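You operate a simulated robot arm through the tools that you are given. There is no shell and no other tool.

The job below is to be done with a simulated robot arm. You get a single attempt, and the scene is never put back.

JOB
Slide the guide bar up to the pins and brush the dust off the clamp plate.
Fine: shut the red clamp on the bar before you brush; jack brush, back where it lay. Set down upright: jack brush. What is to be rubbed or washed off counts as gone when no trace of it is left.
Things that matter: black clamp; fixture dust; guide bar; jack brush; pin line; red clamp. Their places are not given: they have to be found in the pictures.

Only the result counts: the job must be done as asked and must still hold three seconds after the hand-in. Knocking over, shifting, dropping, spilling or breaking anything else fails it.

ROBOT AND FRAMES
A 7-joint arm with a two-finger parallel gripper, fixed in place. Base frame: the origin is at the foot of the arm, x ahead of it, y to its left, z up; the work surface is at about z = 89.6. Units: cm, degrees, N and s.
With the tool pointing down near the work surface it reaches from about 38 to 80 cm from the base axis. Its first joint turns from -143.0 to 143.0 degrees. Payload 3 kg.
The TCP is the grasp point between the finger pads, 3 cm short of the fingertips. In the tool frame z runs along the fingers and y along their closing line. Largest opening 11 cm; finger width 2, thickness 1; the body of the gripper, 4.8 by 11.2 cm, starts 5.5 cm behind the TCP.
Orientation is that of the tool frame in the base frame, as a unit quaternion [x, y, z, w]. With the fingers straight down and closing along the base's y, the tool's x points along the base's -x, its y along +y and its z along -z.

CONTROLS
- The arm moves only by the tool arm_command. Its argument "targets" is one flat list of numbers, 7 for each row, row after row: the shift along the base's x, y, z in cm, then the turn, a rotation vector about the base's x, y, z in degrees, then the gripper command, from -1 (shut) to 1 (fully open), values between in proportion. In form: [x, y, z, rx, ry, rz, grip, x, y, z, rx, ry, rz, grip, ...]. A call has 1 to 20 rows; each row shifts and turns the commanded pose from where the row before left it. A row lasts 0.2 s, in which the tool goes at most 5 cm and 8.6 degrees; a call with a longer step from one row to the next is refused whole, and so is a gripper value outside its range. A pose out of reach is approached as far as the arm can. The call stops where the force on the tool passes 90 N (or 10 N more than at its start, if that is more) or the arm is blocked; 0.2 s more then pass. The fingers move at their own pace (about 15.3 cm/s each) and stop on an object; they squeeze with about 21 N. The grip force told is the motor's: it shows also when the fingers shut on nothing. Time passes only in rows, and 0.2 s behind the last, so rows that do not move let the fingers close. It gives the time, the measured TCP pose, the force on the tool (base axes), the opening and the grip force at its end, in the units of the frame above (readings bear some noise), with the torque about the TCP (base axes, N m) and any sound that the robot's microphone picked up.
- Cameras (640 x 400 px; columns grow to the right, rows downward): "scene" is fixed at [4.08, -65.25, 151.68]; the picture's right is [0.63, -0.78, 0.00], its down [-0.39, -0.32, -0.86] and it looks along [0.67, 0.55, -0.51] (base axes); focal length 339 px, centre (320, 200). "wrist" rides on the gripper at [7.2, 1.7, -10.3] in the tool frame; the picture's right is [-0.23, 0.97, 0.00], its down [-0.76, -0.18, -0.62] and it looks along [-0.61, -0.14, 0.78] (tool axes); focal length 222 px, centre (320, 200).
- get_image(camera): a new picture of that camera. No time passes.
- lift_body(by): slides the trunk up (or, below 0, down) by that many cm; the arm rides with it, the base frame stays. It gives what a move gives, with no picture.
- locate(camera, pixels): there is no depth. For up to 12 entries [column, row, z] of the newest picture of that camera ("zoom" is the newest enlarged one), the place [x, y] in the base frame at which the ray of that pixel passes the height z, good to about 0.3 cm, but the place of the scene camera against the robot may be out by one fixed shift of up to 2.5 cm in any direction. No time passes.
- inspect(camera, box): a new picture of the part [left, top, right, bottom] of that camera's present view, enlarged. No time passes.
- close_job(): hands the job in; it is judged then, once.

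Open the gripper and draw the arm clear of the work before you hand the job in, unless the task says otherwise.

The tools are called by a JSON object that holds its "op" and its "data". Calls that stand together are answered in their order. arm_command: Moves the arm, as the interface text tells. Its arguments: {"type":"object","properties":{"targets":{"type":"array"}},"required":["targets"]} The other tools are called the same way: lift_body (by) slides the trunk up or down; get_image (camera) takes a picture; locate (camera, pixels) gives the place at which the rays of pixels pass given heights; inspect (camera, box) takes an enlarged picture of a part of a camera's view; close_job () hands the job in.

At the start:

```text
t: 0.0
eef_pos: [45.88, -7.65, 119.46]
tcp_rot: [0.0, 1.0, 0.0, 0.0]
contact_force: [-1.4, 0.7, -0.2]
ft_torque: [-0.01, -0.03, -0.01]
gripper_width: 10.98
gripper_force: 0.1
trunk travel left (down, up): [-42.5, 6.5]
```

scene: 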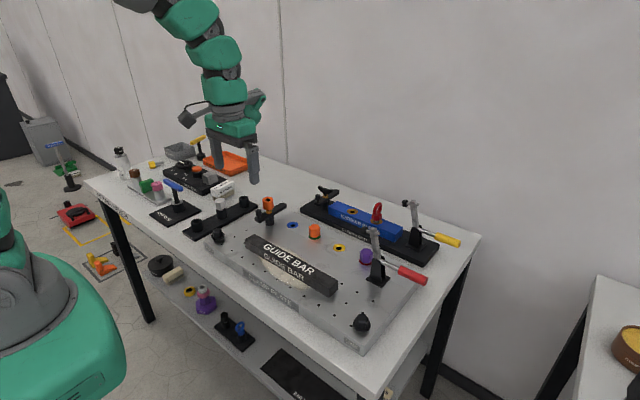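
wrist: 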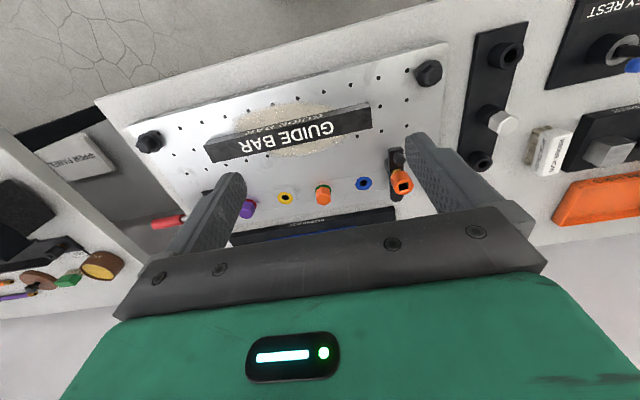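

I start by looking at the scene closely: the clamp plate with the guide bar is around scene pixel (290,265), and I need enlarged views of it.

{"op": "inspect", "data": {"camera": "scene", "box": [190, 180, 350, 280]}}

{"op": "inspect", "data": {"camera": "scene", "box": [300, 180, 480, 360]}}

{"op": "inspect", "data": {"camera": "scene", "box": [80, 120, 260, 240]}}

{"op": "inspect", "data": {"camera": "wrist", "box": [90, 40, 450, 240]}}

```text
4.00 times, centred on (270, 230) of scene
```

zoom: 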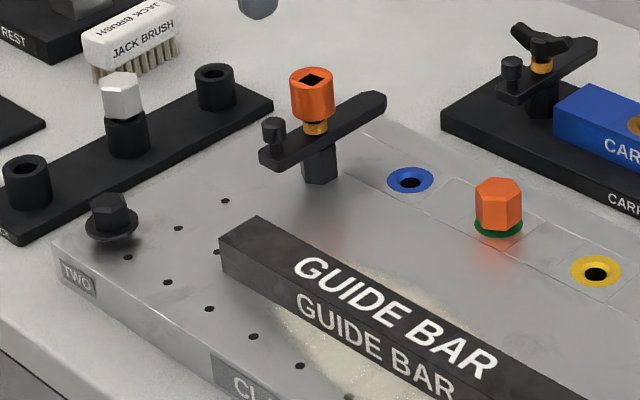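

```text
2.22 times, centred on (390, 270) of scene
```

zoom: 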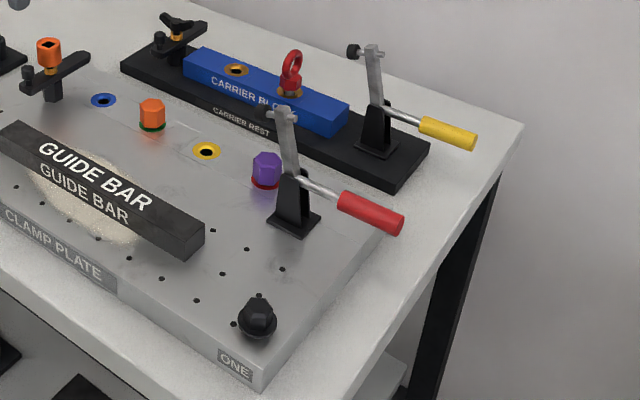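

```text
3.33 times, centred on (170, 180) of scene
```

zoom: 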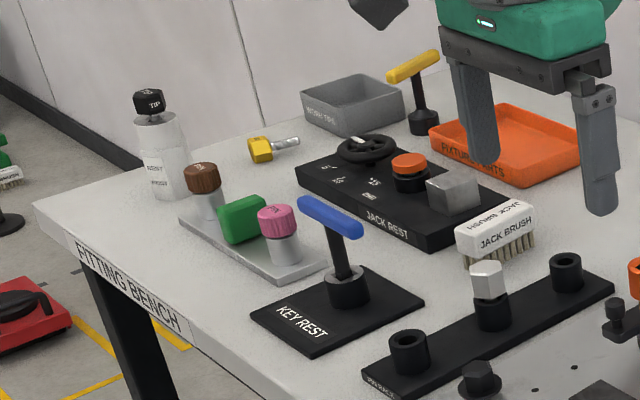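

```text
1.78 times, centred on (270, 140) of wrist
```

zoom: 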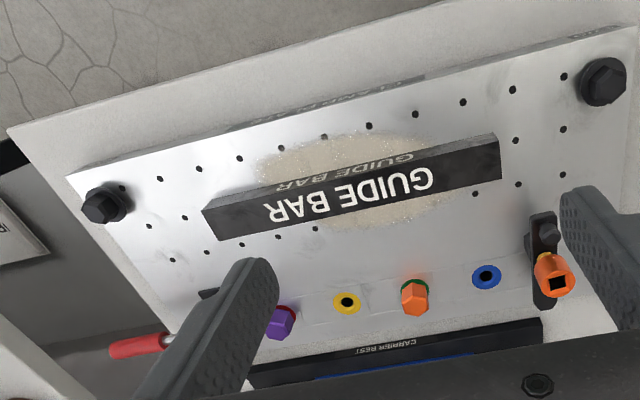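

The zooms show the guide bar lying over the dust, orange and purple pins in the pin line, the red-handled toggle clamp open at right and a black strap clamp at left; the jack brush stands at about scene (222,190). I locate key points from the wrist picture at plausible heights.

{"op": "get_image", "data": {"camera": "wrist"}}

{"op": "locate", "data": {"camera": "wrist", "pixels": [[128, 126, 92], [448, 44, 92], [205, 150, 94], [366, 105, 94], [372, 129, 94], [213, 161, 94], [248, 208, 95], [322, 196, 95], [285, 197, 92], [363, 183, 92], [402, 182, 98], [428, 72, 93]]}}

{"op": "locate", "data": {"camera": "scene", "pixels": [[247, 238, 94], [336, 283, 94], [332, 296, 92], [315, 230, 95], [366, 256, 95], [338, 247, 92], [292, 225, 92], [268, 203, 98], [217, 236, 93], [361, 322, 93], [425, 277, 97], [374, 233, 103]]}}

```text
taken
```

wrist: 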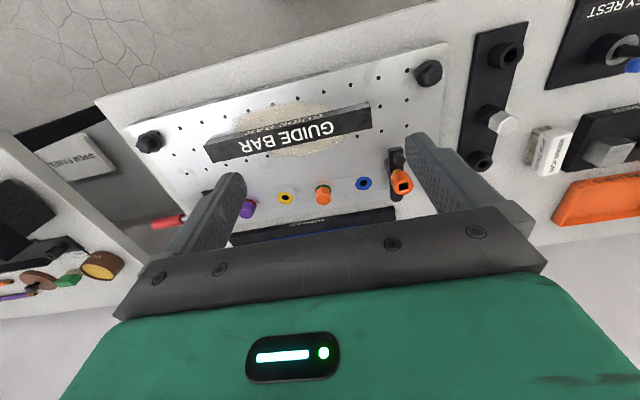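

```text
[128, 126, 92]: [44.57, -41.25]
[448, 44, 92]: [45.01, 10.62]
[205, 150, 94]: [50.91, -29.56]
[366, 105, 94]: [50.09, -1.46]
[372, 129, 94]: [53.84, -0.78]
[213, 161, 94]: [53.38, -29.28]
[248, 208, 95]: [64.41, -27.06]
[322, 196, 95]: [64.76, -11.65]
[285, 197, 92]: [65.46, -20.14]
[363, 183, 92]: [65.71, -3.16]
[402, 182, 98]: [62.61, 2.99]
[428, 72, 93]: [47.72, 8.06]
```

```text
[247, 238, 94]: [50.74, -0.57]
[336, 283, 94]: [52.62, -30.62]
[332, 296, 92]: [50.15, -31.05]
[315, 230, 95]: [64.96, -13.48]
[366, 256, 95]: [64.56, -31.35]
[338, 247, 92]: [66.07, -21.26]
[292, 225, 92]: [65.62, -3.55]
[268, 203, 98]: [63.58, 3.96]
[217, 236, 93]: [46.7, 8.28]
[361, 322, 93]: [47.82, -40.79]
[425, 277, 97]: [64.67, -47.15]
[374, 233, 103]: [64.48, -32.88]
```

The scene and wrist estimates agree roughly (bar centre ≈ (52,-15), pins at x≈64.8, y≈-12 and -28). I move the arm sideways at height to look at the red clamp from the wrist camera.

{"op": "arm_command", "data": {"targets": [0, -4.5, 0, 0, 0, 0, 1, 0, -4.5, 0, 0, 0, 0, 1, 0, -4.5, 0, 0, 0, 0, 1, 0, -4.5, 0, 0, 0, 0, 1, 0, -4.5, 0, 0, 0, 0, 1, 0, -4.5, 0, 0, 0, 0, 1, 0, 0, 0, 0, 0, 0, 1]}}

{"op": "get_image", "data": {"camera": "wrist"}}

{"op": "inspect", "data": {"camera": "wrist", "box": [220, 60, 460, 210]}}

```text
t: 1.6
eef_pos: [45.84, -34.76, 119.52]
tcp_rot: [0.0, 1.0, 0.0, 0.0]
contact_force: [0.8, 1.4, 0.7]
ft_torque: [-0.03, 0.01, -0.02]
gripper_width: 10.98
gripper_force: 0.2
trunk travel left (down, up): [-42.5, 6.5]
```

```text
taken
```

wrist: 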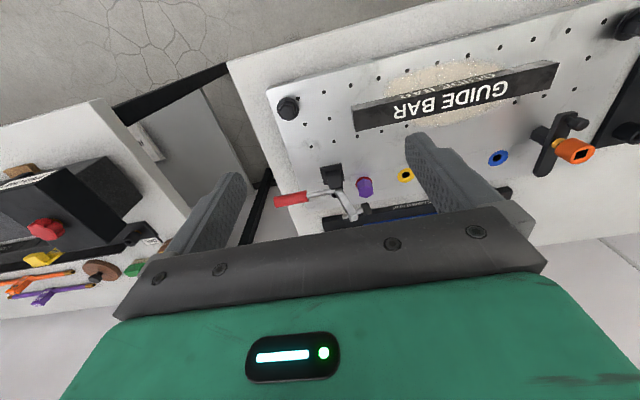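

```text
2.67 times, centred on (340, 135) of wrist
```

zoom: 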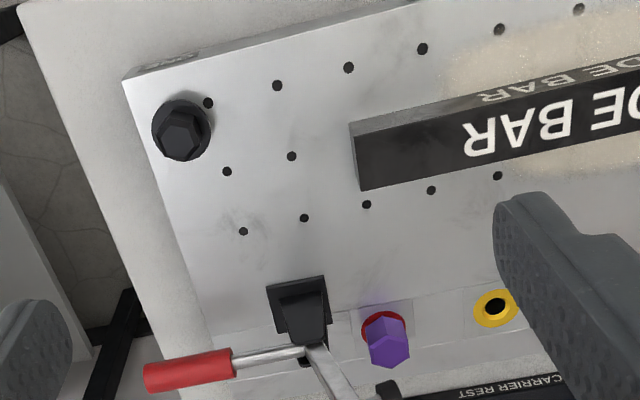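

The red clamp's base is near wrist pixel (330,175), handle pointing to -y, arm up. I zoom into it from both cameras and locate its parts.

{"op": "inspect", "data": {"camera": "scene", "box": [350, 215, 440, 300]}}

{"op": "inspect", "data": {"camera": "wrist", "box": [260, 140, 420, 240]}}

{"op": "locate", "data": {"camera": "wrist", "pixels": [[274, 201, 97], [307, 194, 97], [321, 168, 92], [342, 163, 92], [344, 185, 92], [363, 192, 95], [357, 181, 92], [405, 176, 92], [352, 107, 94], [359, 131, 94], [288, 106, 94], [267, 91, 92]]}}

```text
4.71 times, centred on (395, 258) of scene
```

zoom: 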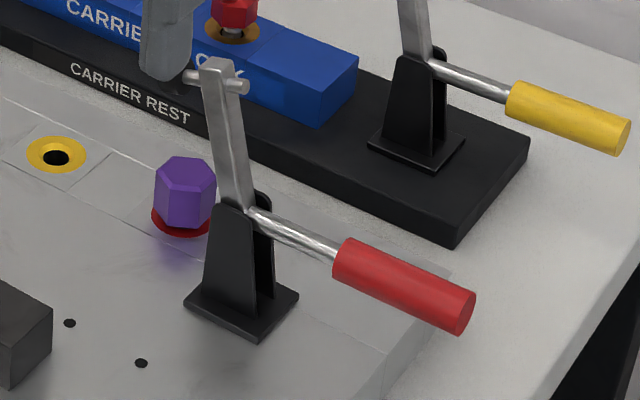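

```text
4.00 times, centred on (340, 190) of wrist
```

zoom: 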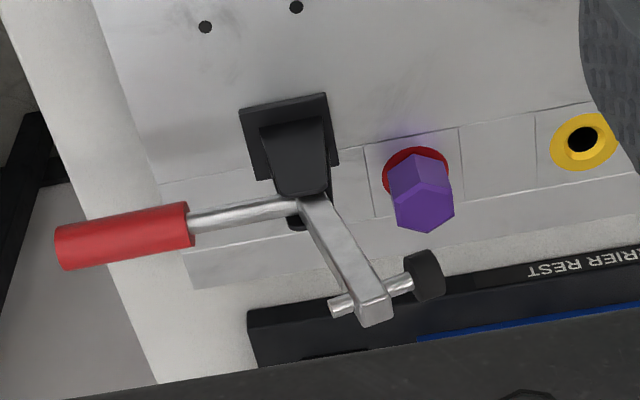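

```text
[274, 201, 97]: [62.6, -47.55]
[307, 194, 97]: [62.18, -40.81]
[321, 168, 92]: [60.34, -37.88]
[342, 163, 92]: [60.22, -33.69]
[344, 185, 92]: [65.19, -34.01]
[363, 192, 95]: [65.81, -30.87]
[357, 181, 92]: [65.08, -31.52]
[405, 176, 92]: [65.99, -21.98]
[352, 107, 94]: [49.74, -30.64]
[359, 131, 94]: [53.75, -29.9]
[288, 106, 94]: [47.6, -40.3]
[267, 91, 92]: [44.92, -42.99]
```

The clamp hinges about an x-parallel axis near (62.5,-35.5); its handle lies along -y at z≈97, so lifting it to upright should swing the arm down over +y. Now I move to view the black clamp and the brush on the left side.

{"op": "arm_command", "data": {"targets": [0, 5, 0, 0, 0, 0, 1, 0, 5, 0, 0, 0, 0, 1, 0, 5, 0, 0, 0, 0, 1, 0, 5, 0, 0, 0, 0, 1, 0, 5, 0, 0, 0, 0, 1, 0, 5, 0, 0, 0, 0, 1, 0, 5, 0, 0, 0, 0, 1, 0, 5, 0, 0, 0, 0, 1, 0, 0, 0, 0, 0, 0, 1]}}

{"op": "get_image", "data": {"camera": "wrist"}}

{"op": "inspect", "data": {"camera": "wrist", "box": [220, 60, 460, 210]}}

```text
t: 3.6
eef_pos: [45.98, 5.34, 119.38]
tcp_rot: [-0.001, 1.0, 0.0, 0.0]
contact_force: [-0.4, 0.8, -0.5]
ft_torque: [-0.01, -0.02, 0.0]
gripper_width: 10.99
gripper_force: 0.1
trunk travel left (down, up): [-42.5, 6.5]
```

```text
taken
```

wrist: 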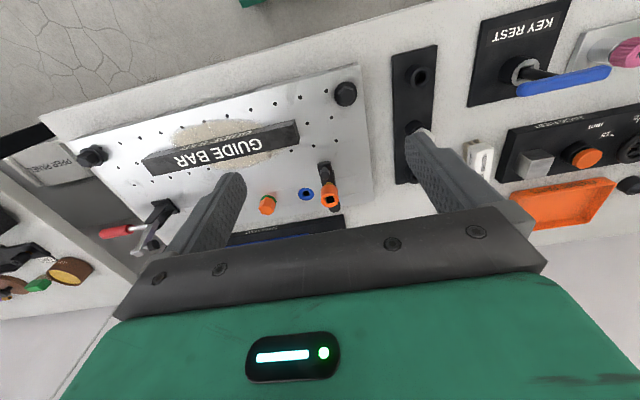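

```text
2.67 times, centred on (340, 135) of wrist
```

zoom: 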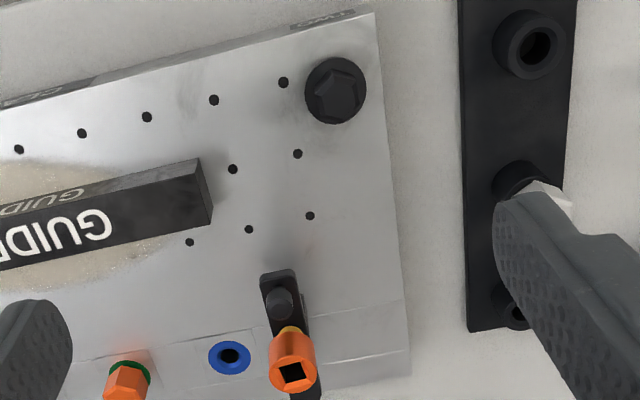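

The black clamp's strap points along x at about y≈2.5, at the +y end of the bar's path. I shift further left to see the brush and get a second view for triangulation.

{"op": "arm_command", "data": {"targets": [0, 5, 0, 0, 0, 0, 1, 0, 5, 0, 0, 0, 0, 1, 0, 4, 0, 0, 0, 0, 1, 0, 0, 0, 0, 0, 0, 1, 0, 0, 0, 0, 0, 0, 1]}}

{"op": "get_image", "data": {"camera": "wrist"}}

{"op": "inspect", "data": {"camera": "wrist", "box": [320, 80, 480, 180]}}

{"op": "inspect", "data": {"camera": "wrist", "box": [120, 60, 360, 210]}}

```text
t: 4.8
eef_pos: [45.89, 19.35, 119.52]
tcp_rot: [0.0, 1.0, 0.0, 0.0]
contact_force: [-0.1, 0.9, 0.9]
ft_torque: [-0.03, 0.02, 0.0]
gripper_width: 11.0
gripper_force: 0.1
trunk travel left (down, up): [-42.5, 6.5]
```

```text
taken
```

wrist: 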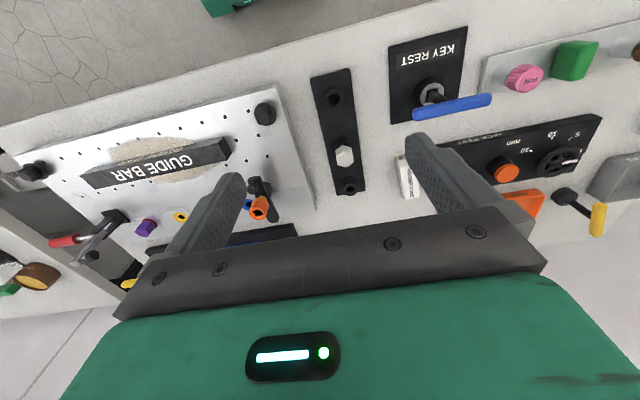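

```text
4.00 times, centred on (400, 130) of wrist
```

zoom: 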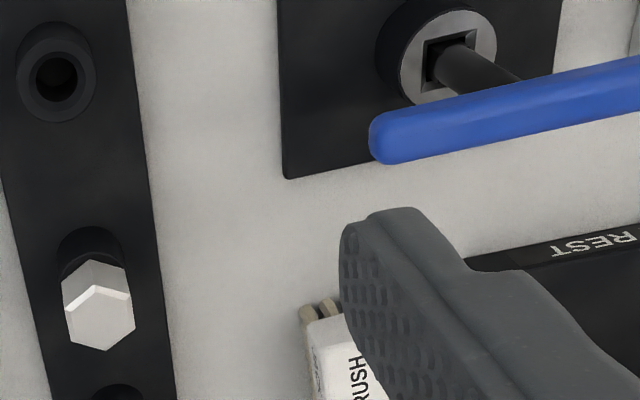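

```text
2.67 times, centred on (240, 135) of wrist
```

zoom: 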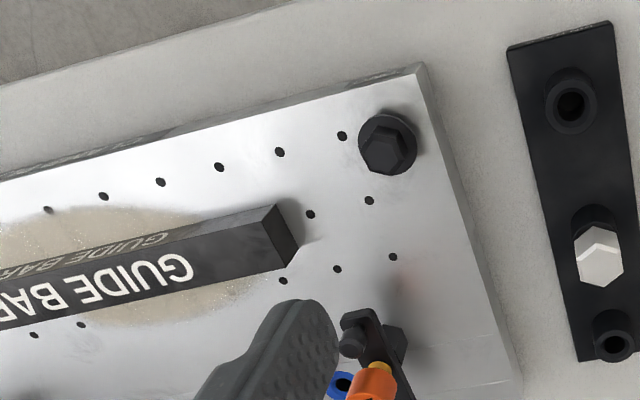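

The brush is hidden behind the right finger at wrist (405,175). I shift 9 cm further left so it shows between the fingers.

{"op": "arm_command", "data": {"targets": [0, 4.5, 0, 0, 0, 0, 1, 0, 4.5, 0, 0, 0, 0, 1, 0, 0, 0, 0, 0, 0, 1, 0, 0, 0, 0, 0, 0, 1]}}

{"op": "get_image", "data": {"camera": "wrist"}}

{"op": "inspect", "data": {"camera": "wrist", "box": [300, 130, 420, 205]}}

{"op": "inspect", "data": {"camera": "scene", "box": [195, 170, 255, 215]}}

```text
t: 5.8
eef_pos: [45.77, 28.36, 119.35]
tcp_rot: [0.0, 1.0, 0.001, -0.001]
contact_force: [-0.8, -0.1, -0.4]
ft_torque: [-0.05, -0.02, 0.03]
gripper_width: 11.01
gripper_force: 0.2
trunk travel left (down, up): [-42.5, 6.5]
```

```text
taken
```

wrist: 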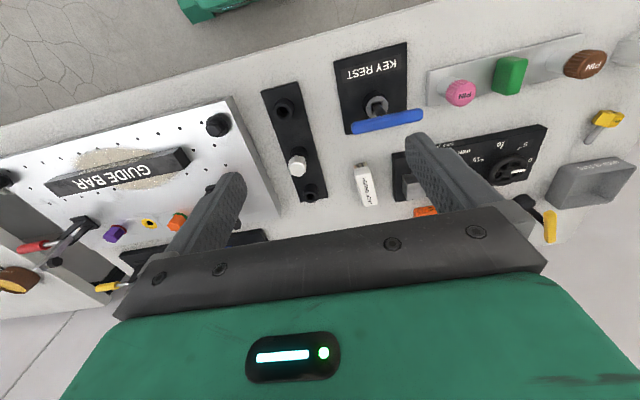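

```text
5.33 times, centred on (360, 168) of wrist
```

zoom: 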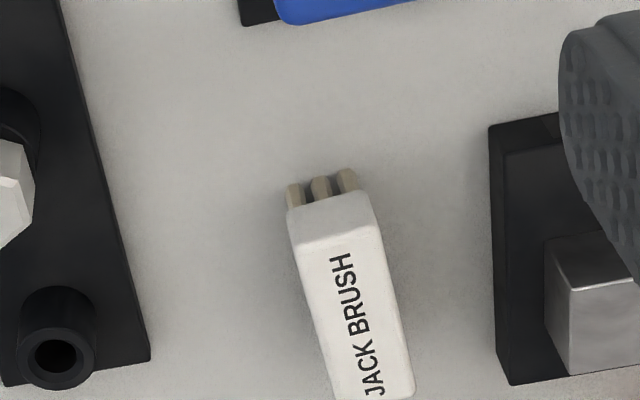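

```text
8.89 times, centred on (225, 192) of scene
```

zoom: 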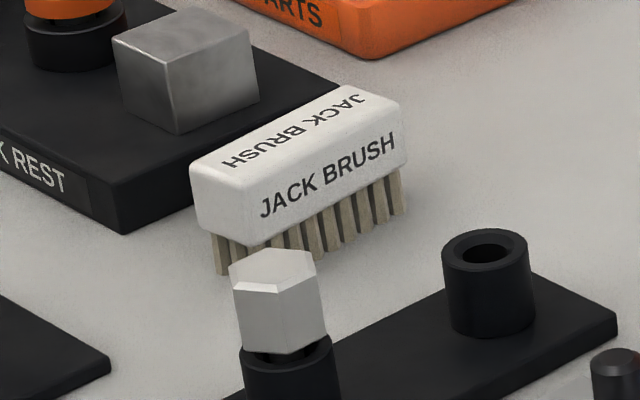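

The brush's long side runs nearly along x (narrow width along y), so the default finger orientation fits it. I locate its top edges and neighbouring obstacles.

{"op": "inspect", "data": {"camera": "wrist", "box": [336, 152, 400, 216]}}

{"op": "locate", "data": {"camera": "wrist", "pixels": [[354, 173, 94], [371, 168, 94], [362, 207, 94], [378, 204, 94], [356, 168, 90], [366, 165, 90], [320, 199, 90], [392, 152, 91], [394, 201, 91], [302, 94, 91]]}}

{"op": "locate", "data": {"camera": "scene", "pixels": [[213, 189.5, 94], [234, 179.5, 94], [240, 182, 94], [217.5, 193, 94], [219.5, 201, 89.6], [240.5, 194, 89.6]]}}

```text
6.25 times, centred on (368, 184) of wrist
```

zoom: 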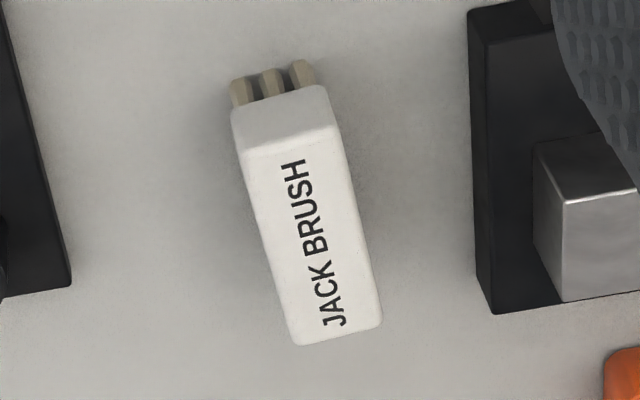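

```text
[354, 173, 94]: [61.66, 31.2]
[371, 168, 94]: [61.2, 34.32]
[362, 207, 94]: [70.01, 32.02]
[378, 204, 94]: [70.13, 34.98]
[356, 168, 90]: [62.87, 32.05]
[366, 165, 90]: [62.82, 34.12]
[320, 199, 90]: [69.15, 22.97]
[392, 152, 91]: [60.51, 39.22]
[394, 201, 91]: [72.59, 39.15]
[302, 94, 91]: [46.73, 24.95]
```

```text
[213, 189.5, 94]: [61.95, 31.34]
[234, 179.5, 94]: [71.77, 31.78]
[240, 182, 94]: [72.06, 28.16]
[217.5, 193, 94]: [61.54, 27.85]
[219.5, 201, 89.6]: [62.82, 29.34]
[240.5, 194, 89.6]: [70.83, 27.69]
```

I refine the brush top corners on the zoom picture with two height guesses.

{"op": "inspect", "data": {"camera": "wrist", "box": [320, 152, 416, 212]}}

```text
6.67 times, centred on (368, 182) of wrist
```

zoom: 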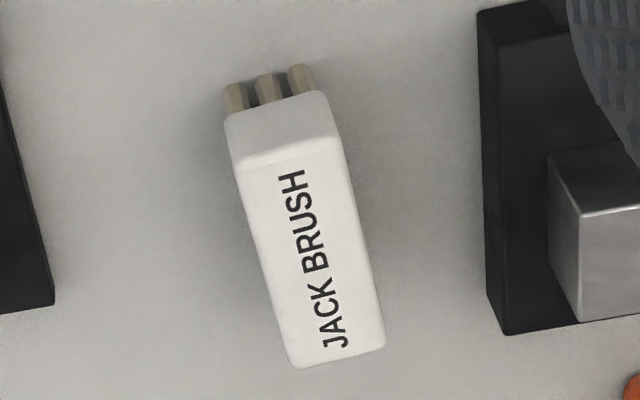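

Corner pixels in this zoom: top face (235,168), (338,136), (386,343), (292,368); bristle feet at about (230,86) and (305,65).

{"op": "locate", "data": {"camera": "zoom", "pixels": [[235, 168, 94.6], [338, 136, 94.6], [386, 343, 94.6], [292, 368, 94.6], [230, 86, 89.6], [305, 65, 89.6], [225, 115, 92], [318, 92, 92], [52, 305, 90], [480, 20, 92], [505, 335, 90]]}}

```text
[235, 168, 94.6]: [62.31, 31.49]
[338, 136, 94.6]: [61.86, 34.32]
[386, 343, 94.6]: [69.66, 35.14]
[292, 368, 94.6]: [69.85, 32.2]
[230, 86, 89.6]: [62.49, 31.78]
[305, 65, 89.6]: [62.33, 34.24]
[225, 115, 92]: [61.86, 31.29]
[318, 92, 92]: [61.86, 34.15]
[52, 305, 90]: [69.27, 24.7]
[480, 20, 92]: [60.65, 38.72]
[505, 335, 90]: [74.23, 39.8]
```

The brush is centred near (65.9,33.3), yaw about 6°, top ≈94.6. Now I go back over the bar (y≈-20) for precise pictures of the bar, pins and plate.

{"op": "arm_command", "data": {"targets": [0, -5, 0, 0, 0, 0, 1, 0, -5, 0, 0, 0, 0, 1, 0, -5, 0, 0, 0, 0, 1, 0, -5, 0, 0, 0, 0, 1, 0, -5, 0, 0, 0, 0, 1, 0, -5, 0, 0, 0, 0, 1, 0, -5, 0, 0, 0, 0, 1, 0, -5, 0, 0, 0, 0, 1, 0, -3.5, 0, 0, 0, 0, 1, -2.5, 0, 0, 0, 0, 0, 1, -2.5, 0, 0, 0, 0, 0, 1, 0, 0, 0, 0, 0, 0, 1]}}

{"op": "get_image", "data": {"camera": "wrist"}}

{"op": "inspect", "data": {"camera": "wrist", "box": [200, 80, 440, 230]}}

```text
t: 8.4
eef_pos: [40.96, -15.23, 119.37]
tcp_rot: [0.0, 1.0, 0.001, 0.0]
contact_force: [0.5, 0.0, 1.1]
ft_torque: [-0.01, -0.01, -0.04]
gripper_width: 11.0
gripper_force: 0.0
trunk travel left (down, up): [-42.5, 6.5]
```

```text
taken
```

wrist: 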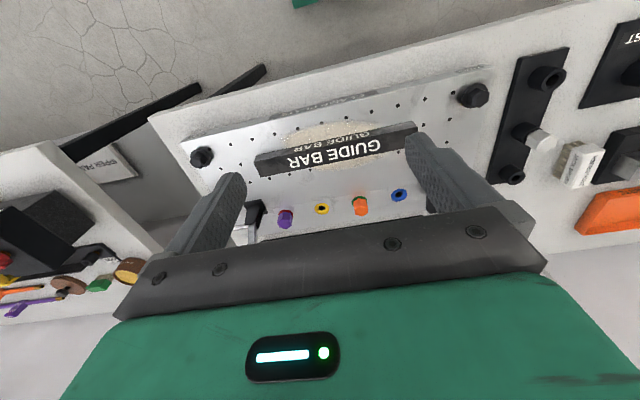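

```text
2.67 times, centred on (320, 155) of wrist
```

zoom: 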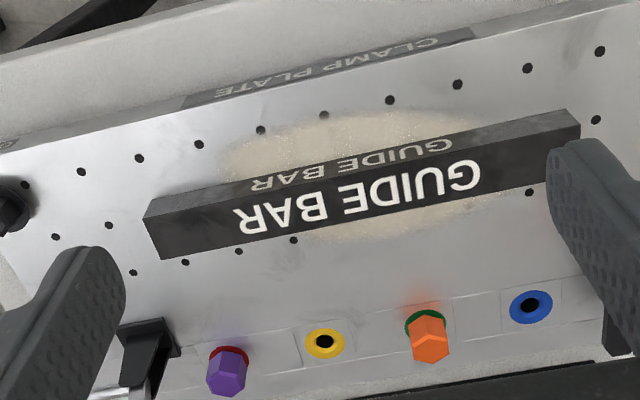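

I zoom on the two ends of the bar and on the pins for accurate geometry.

{"op": "inspect", "data": {"camera": "wrist", "box": [240, 130, 320, 180]}}

{"op": "inspect", "data": {"camera": "wrist", "box": [360, 105, 440, 155]}}

{"op": "inspect", "data": {"camera": "wrist", "box": [240, 175, 400, 275]}}

```text
8.00 times, centred on (280, 155) of wrist
```

zoom: 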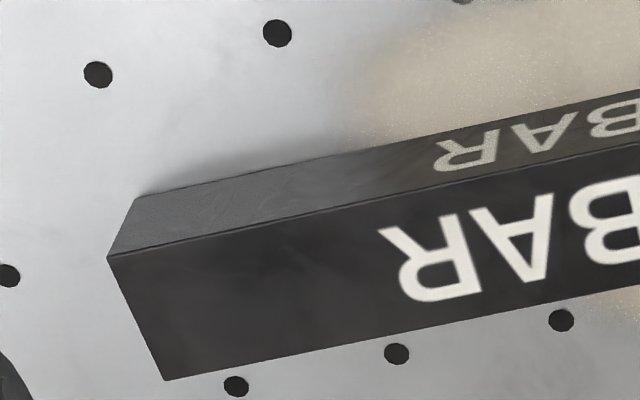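

```text
8.00 times, centred on (400, 130) of wrist
```

zoom: 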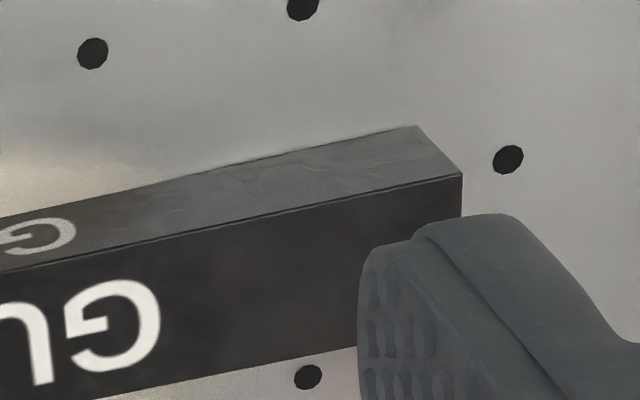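

```text
4.00 times, centred on (320, 225) of wrist
```

zoom: 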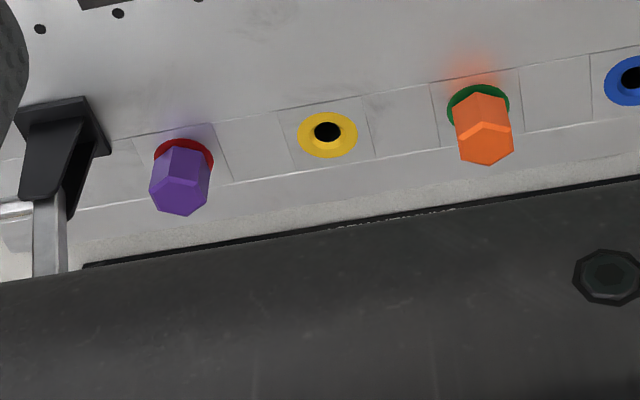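

I locate bar corners at several heights (base corner (257,154.75), top corners (253.5,162), (260.75,177.5); right base (412.1,120.9), right top (417.75,126.6)) and the pins.

{"op": "locate", "data": {"camera": "wrist", "pixels": [[257, 154.75, 92], [257, 154.75, 93], [253.5, 162, 95], [253.5, 162, 96], [260.75, 177.5, 95], [260.75, 177.5, 96], [412.1, 120.9, 92], [412.1, 120.9, 93], [417.75, 126.6, 95], [417.75, 126.6, 96]]}}

{"op": "locate", "data": {"camera": "zoom", "pixels": [[183, 152, 92.5], [480, 100, 92.5], [327, 131, 92.5], [633, 77, 92.5], [183, 180, 95], [484, 133, 95], [15, 105, 93], [85, 97, 93], [110, 152, 93]]}}

```text
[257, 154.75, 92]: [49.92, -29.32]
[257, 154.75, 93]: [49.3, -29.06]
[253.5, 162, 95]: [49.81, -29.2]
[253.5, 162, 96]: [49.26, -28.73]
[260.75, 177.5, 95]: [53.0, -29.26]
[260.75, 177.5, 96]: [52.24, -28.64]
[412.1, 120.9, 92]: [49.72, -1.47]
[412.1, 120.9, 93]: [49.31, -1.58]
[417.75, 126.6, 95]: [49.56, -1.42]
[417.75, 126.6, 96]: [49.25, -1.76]
```

```text
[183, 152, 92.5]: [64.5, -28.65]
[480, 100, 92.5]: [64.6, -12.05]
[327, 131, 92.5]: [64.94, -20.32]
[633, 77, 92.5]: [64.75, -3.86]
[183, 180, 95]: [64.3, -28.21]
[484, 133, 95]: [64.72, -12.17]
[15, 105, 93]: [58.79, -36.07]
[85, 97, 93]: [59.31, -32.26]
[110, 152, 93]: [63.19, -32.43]
```

The bar spans x≈49.6–52.8, y≈-29.1…-1.5, top≈95, plate ≈92; pins at x≈64.6, y≈-28.5 and -12.1. I lower the open fingers behind the bar (at y≈-15.2, x≈44.5), to use them as a two-point pusher.

{"op": "arm_command", "data": {"targets": [1.7, 0, -4.5, 0, 0, 0, 1, 1.7, 0, -4.5, 0, 0, 0, 1, 0, 0, -4.5, 0, 0, 0, 1, 0, 0, -4.5, 0, 0, 0, 1, 0, 0, -2.5, 0, 0, 0, 1, 0, 0, -1.2, 0, 0, 0, 1, 0, 0, -1.2, 0, 0, 0, 1, 0, 0, 0, 0, 0, 0, 1]}}

{"op": "get_image", "data": {"camera": "scene"}}

{"op": "get_image", "data": {"camera": "wrist"}}

```text
t: 10.2
eef_pos: [44.2, -15.21, 96.37]
tcp_rot: [-0.001, 1.0, 0.0, 0.0]
contact_force: [1.0, -0.4, -0.3]
ft_torque: [0.02, -0.01, -0.02]
gripper_width: 10.98
gripper_force: 0.1
trunk travel left (down, up): [-42.5, 6.5]
```

```text
taken
```

scene: 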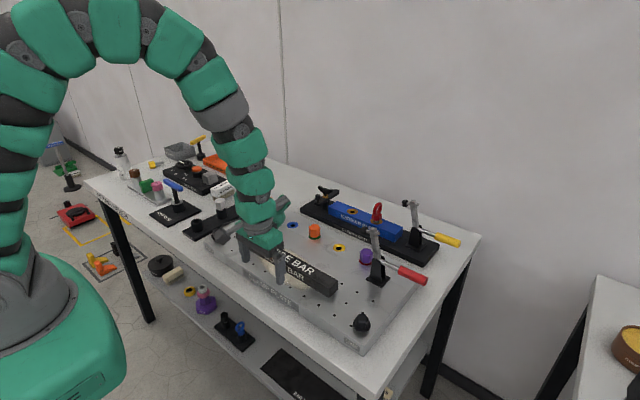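

```text
taken
```

wrist: 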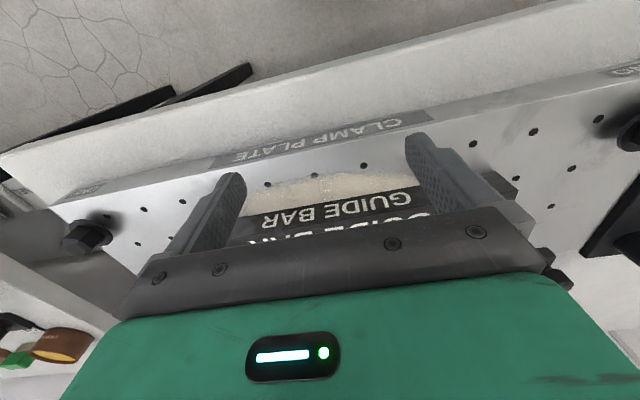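

Fingers are behind the bar at z 96.4 without contact. I push forward in +x, gently, to about x=57.5, still short of the pins.

{"op": "arm_command", "data": {"targets": [1.8, 0, 0, 0, 0, 0, 1, 1.8, 0, 0, 0, 0, 0, 1, 0.6, 0, 0, 0, 0, 0, 1, 0.6, 0, 0, 0, 0, 0, 1, 0.6, 0, 0, 0, 0, 0, 1, 0.6, 0, 0, 0, 0, 0, 1, 0.6, 0, 0, 0, 0, 0, 1, 0.6, 0, 0, 0, 0, 0, 1, 0.6, 0, 0, 0, 0, 0, 1, 0.6, 0, 0, 0, 0, 0, 1, 0.6, 0, 0, 0, 0, 0, 1, 0.6, 0, 0, 0, 0, 0, 1, 0.6, 0, 0, 0, 0, 0, 1, 0.6, 0, 0, 0, 0, 0, 1, 0.6, 0, 0, 0, 0, 0, 1, 0.6, 0, 0, 0, 0, 0, 1]}}

{"op": "get_image", "data": {"camera": "scene"}}

```text
t: 13.6
eef_pos: [56.38, -15.16, 96.5]
tcp_rot: [-0.001, 1.0, 0.001, -0.001]
contact_force: [0.8, 0.1, 0.0]
ft_torque: [-0.03, -0.02, 0.0]
gripper_width: 11.02
gripper_force: 0.1
trunk travel left (down, up): [-42.5, 6.5]
```

```text
taken
```

scene: 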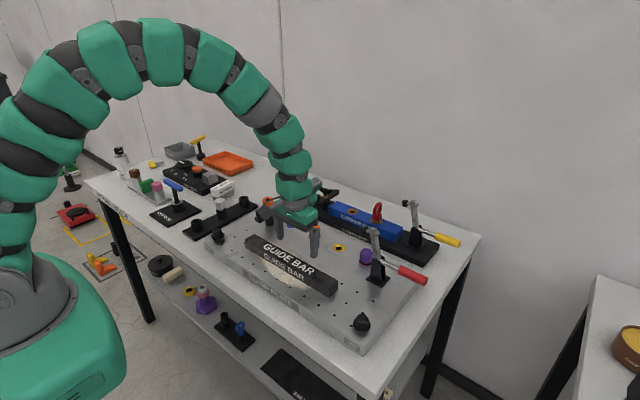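

The bar did not move and no force showed: the fingers passed above it, so the plate and bar are lower than I assumed. I shift 2 cm further forward into free plate area and probe downward carefully to find the true plate height.

{"op": "arm_command", "data": {"targets": [1, 0, 0, 0, 0, 0, 1, 1, 0, 0, 0, 0, 0, 1, 0, 0, -0.5, 0, 0, 0, 1, 0, 0, -0.5, 0, 0, 0, 1, 0, 0, -0.5, 0, 0, 0, 1, 0, 0, 0, 0, 0, 0, 1]}}

{"op": "get_image", "data": {"camera": "wrist"}}

{"op": "inspect", "data": {"camera": "scene", "box": [230, 190, 390, 290]}}

```text
t: 15.0
eef_pos: [58.3, -15.27, 95.12]
tcp_rot: [0.0, 1.0, -0.001, 0.0]
contact_force: [0.0, 1.2, 0.4]
ft_torque: [-0.02, -0.01, -0.04]
gripper_width: 11.02
gripper_force: 0.1
trunk travel left (down, up): [-42.5, 6.5]
```

```text
taken
```

wrist: 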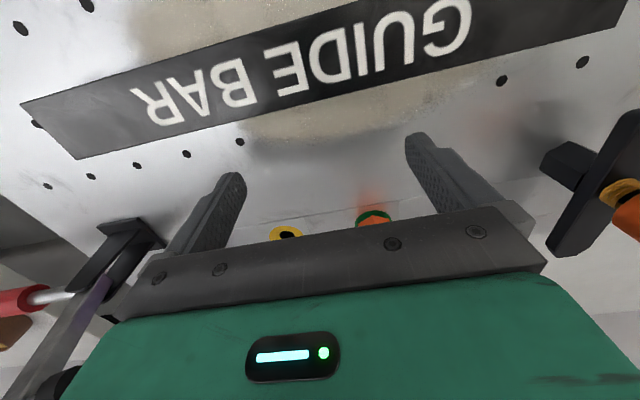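

```text
4.00 times, centred on (310, 240) of scene
```

zoom: 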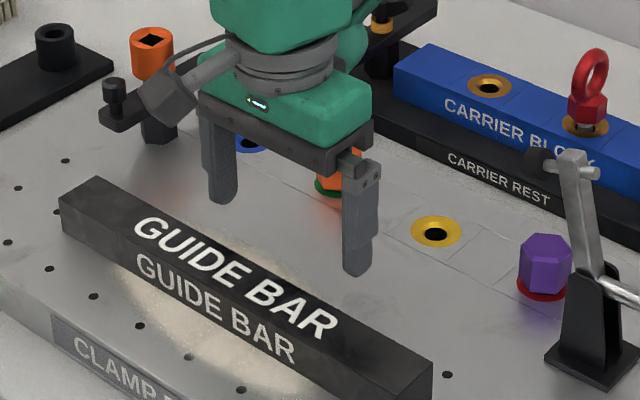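

Fingers still hang clearly above the plate (tips at z≈92.1). I keep descending in small steps and watch the force.

{"op": "arm_command", "data": {"targets": [0, 0, -0.5, 0, 0, 0, 1, 0, 0, -0.5, 0, 0, 0, 1, 0, 0, -0.4, 0, 0, 0, 1, 0, 0, -0.3, 0, 0, 0, 1, 0, 0, 0, 0, 0, 0, 1]}}

```text
t: 16.2
eef_pos: [58.29, -15.12, 93.53]
tcp_rot: [0.0, 1.0, 0.001, -0.001]
contact_force: [-0.4, -0.6, -0.8]
ft_torque: [-0.01, 0.0, 0.0]
gripper_width: 10.99
gripper_force: 0.1
trunk travel left (down, up): [-42.5, 6.5]
```

No contact with tips at 90.5; continue with 0.2–0.3 cm steps.

{"op": "arm_command", "data": {"targets": [0, 0, -0.25, 0, 0, 0, 1, 0, 0, -0.25, 0, 0, 0, 1, 0, 0, -0.25, 0, 0, 0, 1, 0, 0, -0.25, 0, 0, 0, 1, 0, 0, 0, 0, 0, 0, 1]}}

{"op": "inspect", "data": {"camera": "scene", "box": [230, 190, 390, 290]}}

```text
t: 17.4
eef_pos: [58.31, -15.24, 92.56]
tcp_rot: [0.0, 1.0, 0.0, 0.001]
contact_force: [-2.0, 0.9, 37.6]
ft_torque: [2.1, 0.32, 0.26]
gripper_width: 11.01
gripper_force: 0.0
trunk travel left (down, up): [-42.5, 6.5]
```

```text
4.00 times, centred on (310, 240) of scene
```

zoom: 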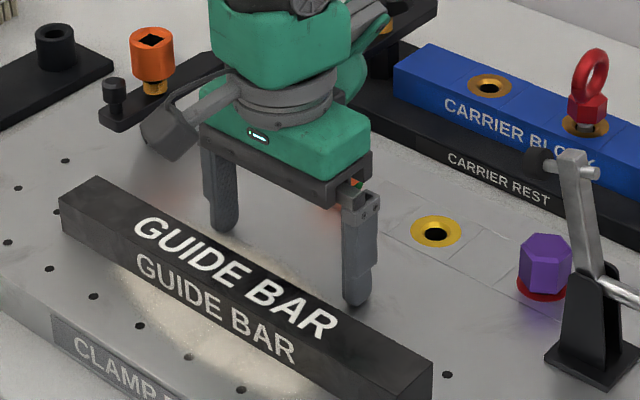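

Contact at TCP z≈92.56 → plate top is z≈89.6 (so the table itself lies lower, ~87). I lift, go back to the viewing pose behind the bar and re-locate everything with the right height.

{"op": "arm_command", "data": {"targets": [0, 0, 2, 0, 0, 0, 1, 0, 0, 4.5, 0, 0, 0, 1, 0, 0, 4.5, 0, 0, 0, 1, -3, 0, 3.5, 0, 0, 0, 1, -3, 0, 3.5, 0, 0, 0, 1, -3, 0, 3.5, 0, 0, 0, 1, -3, 0, 3.5, 0, 0, 0, 1, -3, 0, 2, 0, 0, 0, 1, -2.3, 0, 0, 0, 0, 0, 1, 0, 0, 0, 0, 0, 0, 1]}}

{"op": "get_image", "data": {"camera": "wrist"}}

{"op": "inspect", "data": {"camera": "wrist", "box": [240, 175, 400, 275]}}

```text
t: 19.6
eef_pos: [40.79, -15.28, 119.28]
tcp_rot: [0.001, 1.0, 0.0, 0.0]
contact_force: [0.1, -0.3, -0.6]
ft_torque: [0.0, 0.0, 0.0]
gripper_width: 10.99
gripper_force: 0.1
trunk travel left (down, up): [-42.5, 6.5]
```

```text
taken
```

wrist: 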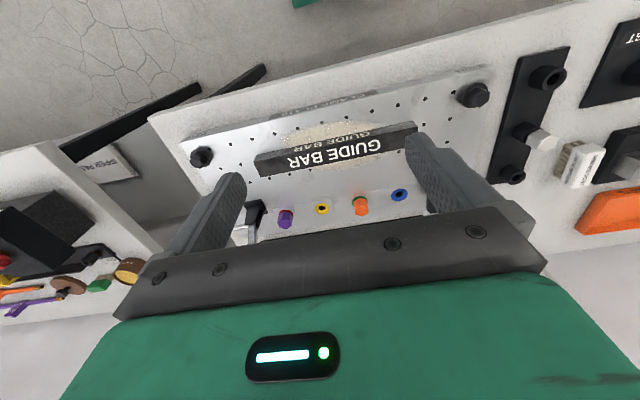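

```text
4.00 times, centred on (320, 225) of wrist
```

zoom: 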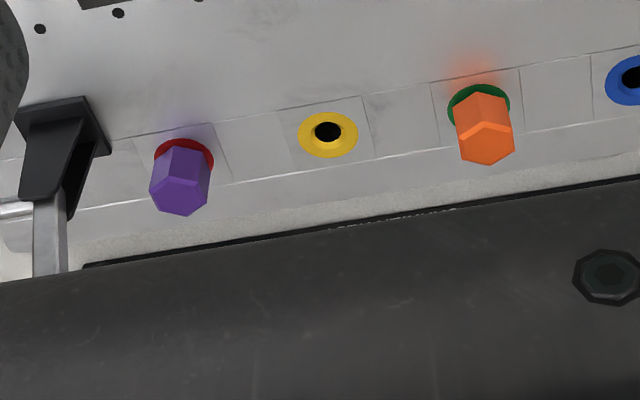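

I locate bar corners, pins, clamp base and black clamp with plate height 89.6 and bar top ≈92.4.

{"op": "locate", "data": {"camera": "zoom", "pixels": [[183, 160, 89.6], [480, 106, 89.6], [327, 134, 89.6], [635, 80, 89.6], [182, 205, 93.5], [487, 152, 93.5], [183, 137, 89.6], [477, 84, 89.6], [15, 105, 89.8], [85, 97, 89.8], [110, 152, 89.8]]}}

{"op": "locate", "data": {"camera": "wrist", "pixels": [[257, 154.75, 89.6], [253.5, 162, 92.4], [260.75, 177.5, 92.4], [412.1, 120.9, 89.6], [417.75, 126.6, 92.4], [181, 146, 89.6], [490, 67, 89.6], [335, 122, 89.6], [335, 122, 86.6], [149, 120, 86.6]]}}

```text
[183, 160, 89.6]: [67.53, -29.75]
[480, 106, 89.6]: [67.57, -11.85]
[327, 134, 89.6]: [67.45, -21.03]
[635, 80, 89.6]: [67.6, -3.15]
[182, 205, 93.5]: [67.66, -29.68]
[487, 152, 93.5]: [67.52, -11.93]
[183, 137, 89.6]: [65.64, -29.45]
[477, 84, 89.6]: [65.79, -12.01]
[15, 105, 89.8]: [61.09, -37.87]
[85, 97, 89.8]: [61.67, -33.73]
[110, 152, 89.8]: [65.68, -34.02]
```

```text
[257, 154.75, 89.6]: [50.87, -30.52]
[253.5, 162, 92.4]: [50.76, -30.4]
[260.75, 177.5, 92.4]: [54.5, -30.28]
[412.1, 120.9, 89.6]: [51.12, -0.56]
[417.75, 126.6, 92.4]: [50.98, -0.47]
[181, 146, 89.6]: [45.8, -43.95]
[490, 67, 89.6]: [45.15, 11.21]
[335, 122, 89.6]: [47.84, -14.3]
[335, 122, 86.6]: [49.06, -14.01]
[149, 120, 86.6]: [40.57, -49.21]
```

Now consistent: bar x 50.95–54.5, y -30.4…-0.5, top 92.4; pins at x≈67.55, y≈-29.7 and -11.9. I lower behind the bar to TCP z≈93.2 (tips 0.6 above the plate).

{"op": "arm_command", "data": {"targets": [1.7, 0, -4.5, 0, 0, 0, 1, 1.7, 0, -4.5, 0, 0, 0, 1, 1.6, 0, -4.5, 0, 0, 0, 1, 0, 0, -4.5, 0, 0, 0, 1, 0, 0, -4.5, 0, 0, 0, 1, 0, 0, -2, 0, 0, 0, 1, 0, 0, -1, 0, 0, 0, 1, 0, 0, -0.6, 0, 0, 0, 1, 0, 0, 0, 0, 0, 0, 1]}}

{"op": "inspect", "data": {"camera": "scene", "box": [230, 190, 390, 290]}}

```text
t: 21.6
eef_pos: [45.96, -15.28, 93.17]
tcp_rot: [0.0, 1.0, 0.001, 0.001]
contact_force: [-0.3, 0.2, -0.1]
ft_torque: [0.0, -0.01, 0.02]
gripper_width: 11.01
gripper_force: 0.1
trunk travel left (down, up): [-42.5, 6.5]
```

```text
4.00 times, centred on (310, 240) of scene
```

zoom: 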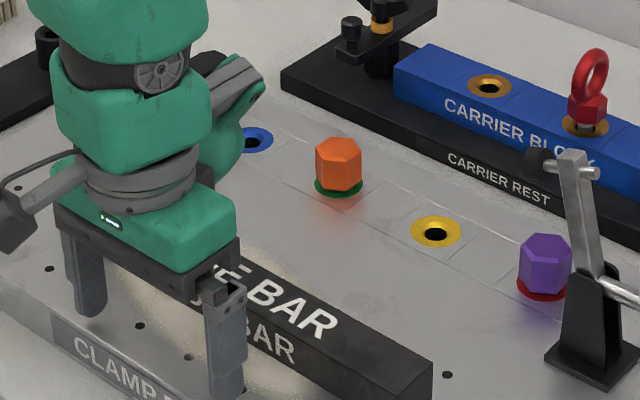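

The fingertips are right behind the bar. I push forward to about TCP x=60.

{"op": "arm_command", "data": {"targets": [1.6, 0, 0, 0, 0, 0, 1, 1.6, 0, 0, 0, 0, 0, 1, 0.6, 0, 0, 0, 0, 0, 1, 0.6, 0, 0, 0, 0, 0, 1, 0.6, 0, 0, 0, 0, 0, 1, 0.7, 0, 0, 0, 0, 0, 1, 0.7, 0, 0, 0, 0, 0, 1, 0.7, 0, 0, 0, 0, 0, 1, 0.7, 0, 0, 0, 0, 0, 1, 0.7, 0, 0, 0, 0, 0, 1, 0.7, 0, 0, 0, 0, 0, 1, 0.7, 0, 0, 0, 0, 0, 1, 0.7, 0, 0, 0, 0, 0, 1, 0.7, 0, 0, 0, 0, 0, 1, 0.7, 0, 0, 0, 0, 0, 1]}}

{"op": "get_image", "data": {"camera": "wrist"}}

{"op": "inspect", "data": {"camera": "scene", "box": [230, 190, 390, 290]}}

```text
t: 24.8
eef_pos: [57.85, -15.24, 93.27]
tcp_rot: [0.0, 1.0, 0.0, 0.0]
contact_force: [-2.0, 1.2, 0.9]
ft_torque: [-0.02, 0.01, -0.06]
gripper_width: 11.0
gripper_force: 0.1
trunk travel left (down, up): [-42.5, 6.5]
```

```text
taken
```

wrist: 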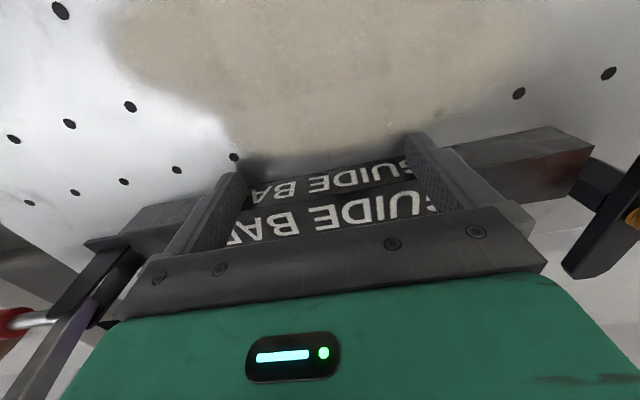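

```text
4.00 times, centred on (310, 240) of scene
```

zoom: 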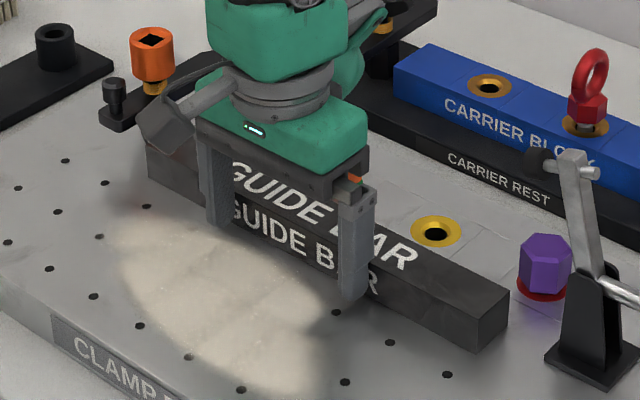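

The bar slides well (near face now ≈58.9). Before pushing the last ~3.5 cm I check the clearance between the bar's right end and the black clamp post at wrist (600,180).

{"op": "inspect", "data": {"camera": "wrist", "box": [480, 100, 640, 200]}}

{"op": "inspect", "data": {"camera": "scene", "box": [240, 190, 304, 230]}}

```text
4.00 times, centred on (560, 150) of wrist
```

zoom: 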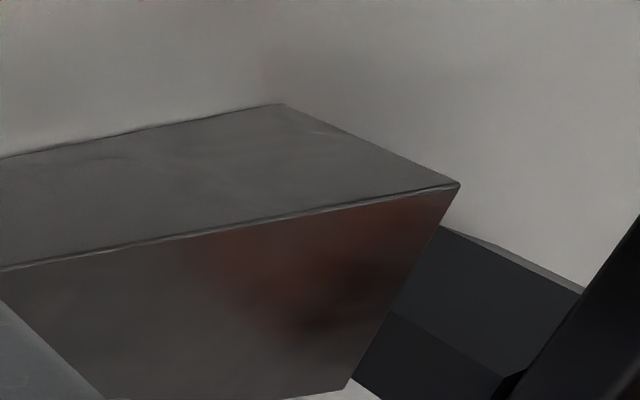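

```text
10.00 times, centred on (272, 210) of scene
```

zoom: 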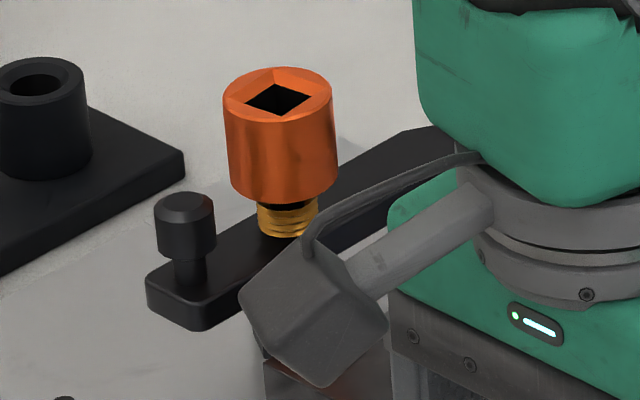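

I locate bar end corner and the visible post foot edge in this zoom.

{"op": "locate", "data": {"camera": "wrist", "pixels": [[549.5, 126.25, 89.6], [595, 146.25, 92.4], [590, 156.25, 89.6], [625, 172.5, 89.6], [567.5, 196, 92.4], [568, 195, 89.6]]}}

```text
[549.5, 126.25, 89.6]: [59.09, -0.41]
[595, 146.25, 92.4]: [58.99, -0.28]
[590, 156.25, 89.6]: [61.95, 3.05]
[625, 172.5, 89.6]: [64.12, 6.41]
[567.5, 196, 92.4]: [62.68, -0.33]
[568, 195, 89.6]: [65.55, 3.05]
```

Bar end is at y≈-0.35 and the post's nearest point is y≈1.8, so there is clearance. I push on slowly toward the pins.

{"op": "arm_command", "data": {"targets": [0.45, 0, 0, 0, 0, 0, 1, 0.45, 0, 0, 0, 0, 0, 1, 0.45, 0, 0, 0, 0, 0, 1, 0.45, 0, 0, 0, 0, 0, 1, 0.45, 0, 0, 0, 0, 0, 1, 0.4, 0, 0, 0, 0, 0, 1, 0, 0, 0, 0, 0, 0, 1]}}

{"op": "inspect", "data": {"camera": "scene", "box": [270, 200, 430, 300]}}

```text
t: 26.4
eef_pos: [60.34, -15.2, 93.3]
tcp_rot: [0.0, 1.0, 0.0, -0.001]
contact_force: [-21.7, -0.5, 2.8]
ft_torque: [-0.32, 0.51, -0.23]
gripper_width: 10.97
gripper_force: 0.1
trunk travel left (down, up): [-42.5, 6.5]
```

```text
4.00 times, centred on (350, 250) of scene
```

zoom: 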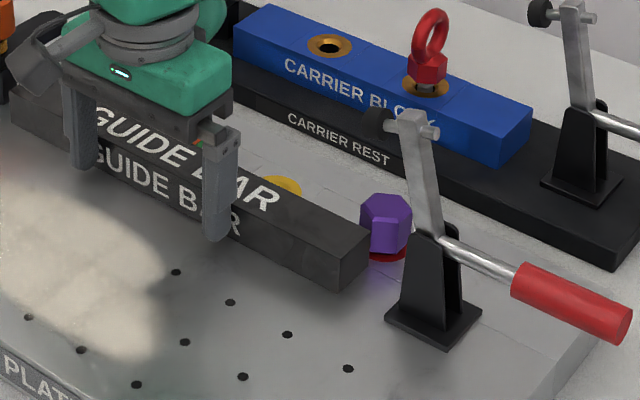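

Force rose to -21.7 N at TCP x=60.34 with nearly balanced torque (resultant near y≈-16, between the two pins), so the bar seems to rest against both pins. I check with pictures.

{"op": "get_image", "data": {"camera": "wrist"}}

{"op": "inspect", "data": {"camera": "scene", "box": [334, 230, 398, 270]}}

```text
taken
```

wrist: 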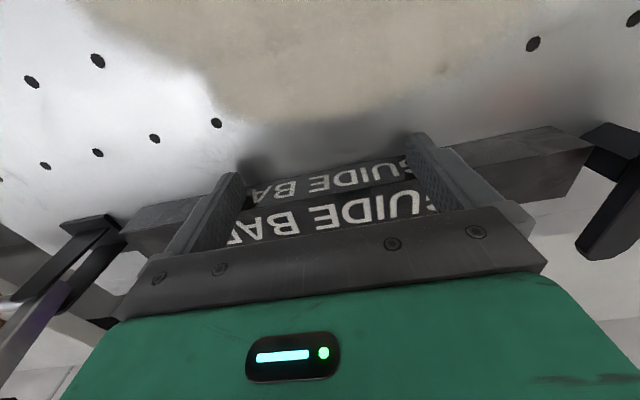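

```text
10.00 times, centred on (366, 250) of scene
```

zoom: 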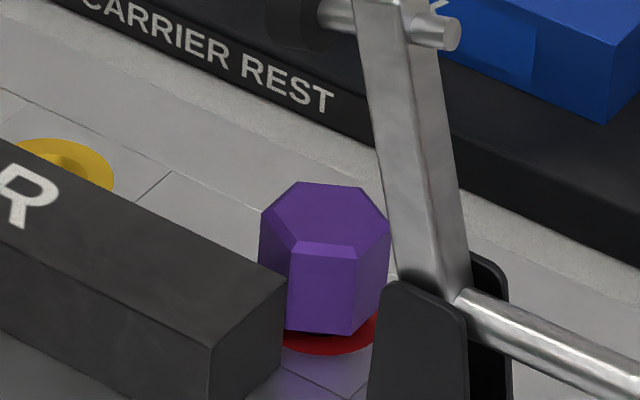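

Contact looks right at the purple pin. I push 0.3 cm more to confirm that it is a firm stop at both pins.

{"op": "arm_command", "data": {"targets": [0.3, 0, 0, 0, 0, 0, 1, 0, 0, 0, 0, 0, 0, 1]}}

```text
t: 27.0
eef_pos: [60.45, -15.2, 93.25]
tcp_rot: [0.0, 1.0, 0.001, -0.002]
contact_force: [-50.7, -2.3, 6.6]
ft_torque: [-0.31, 1.43, -0.01]
gripper_width: 10.98
gripper_force: 0.1
trunk travel left (down, up): [-42.5, 6.5]
```

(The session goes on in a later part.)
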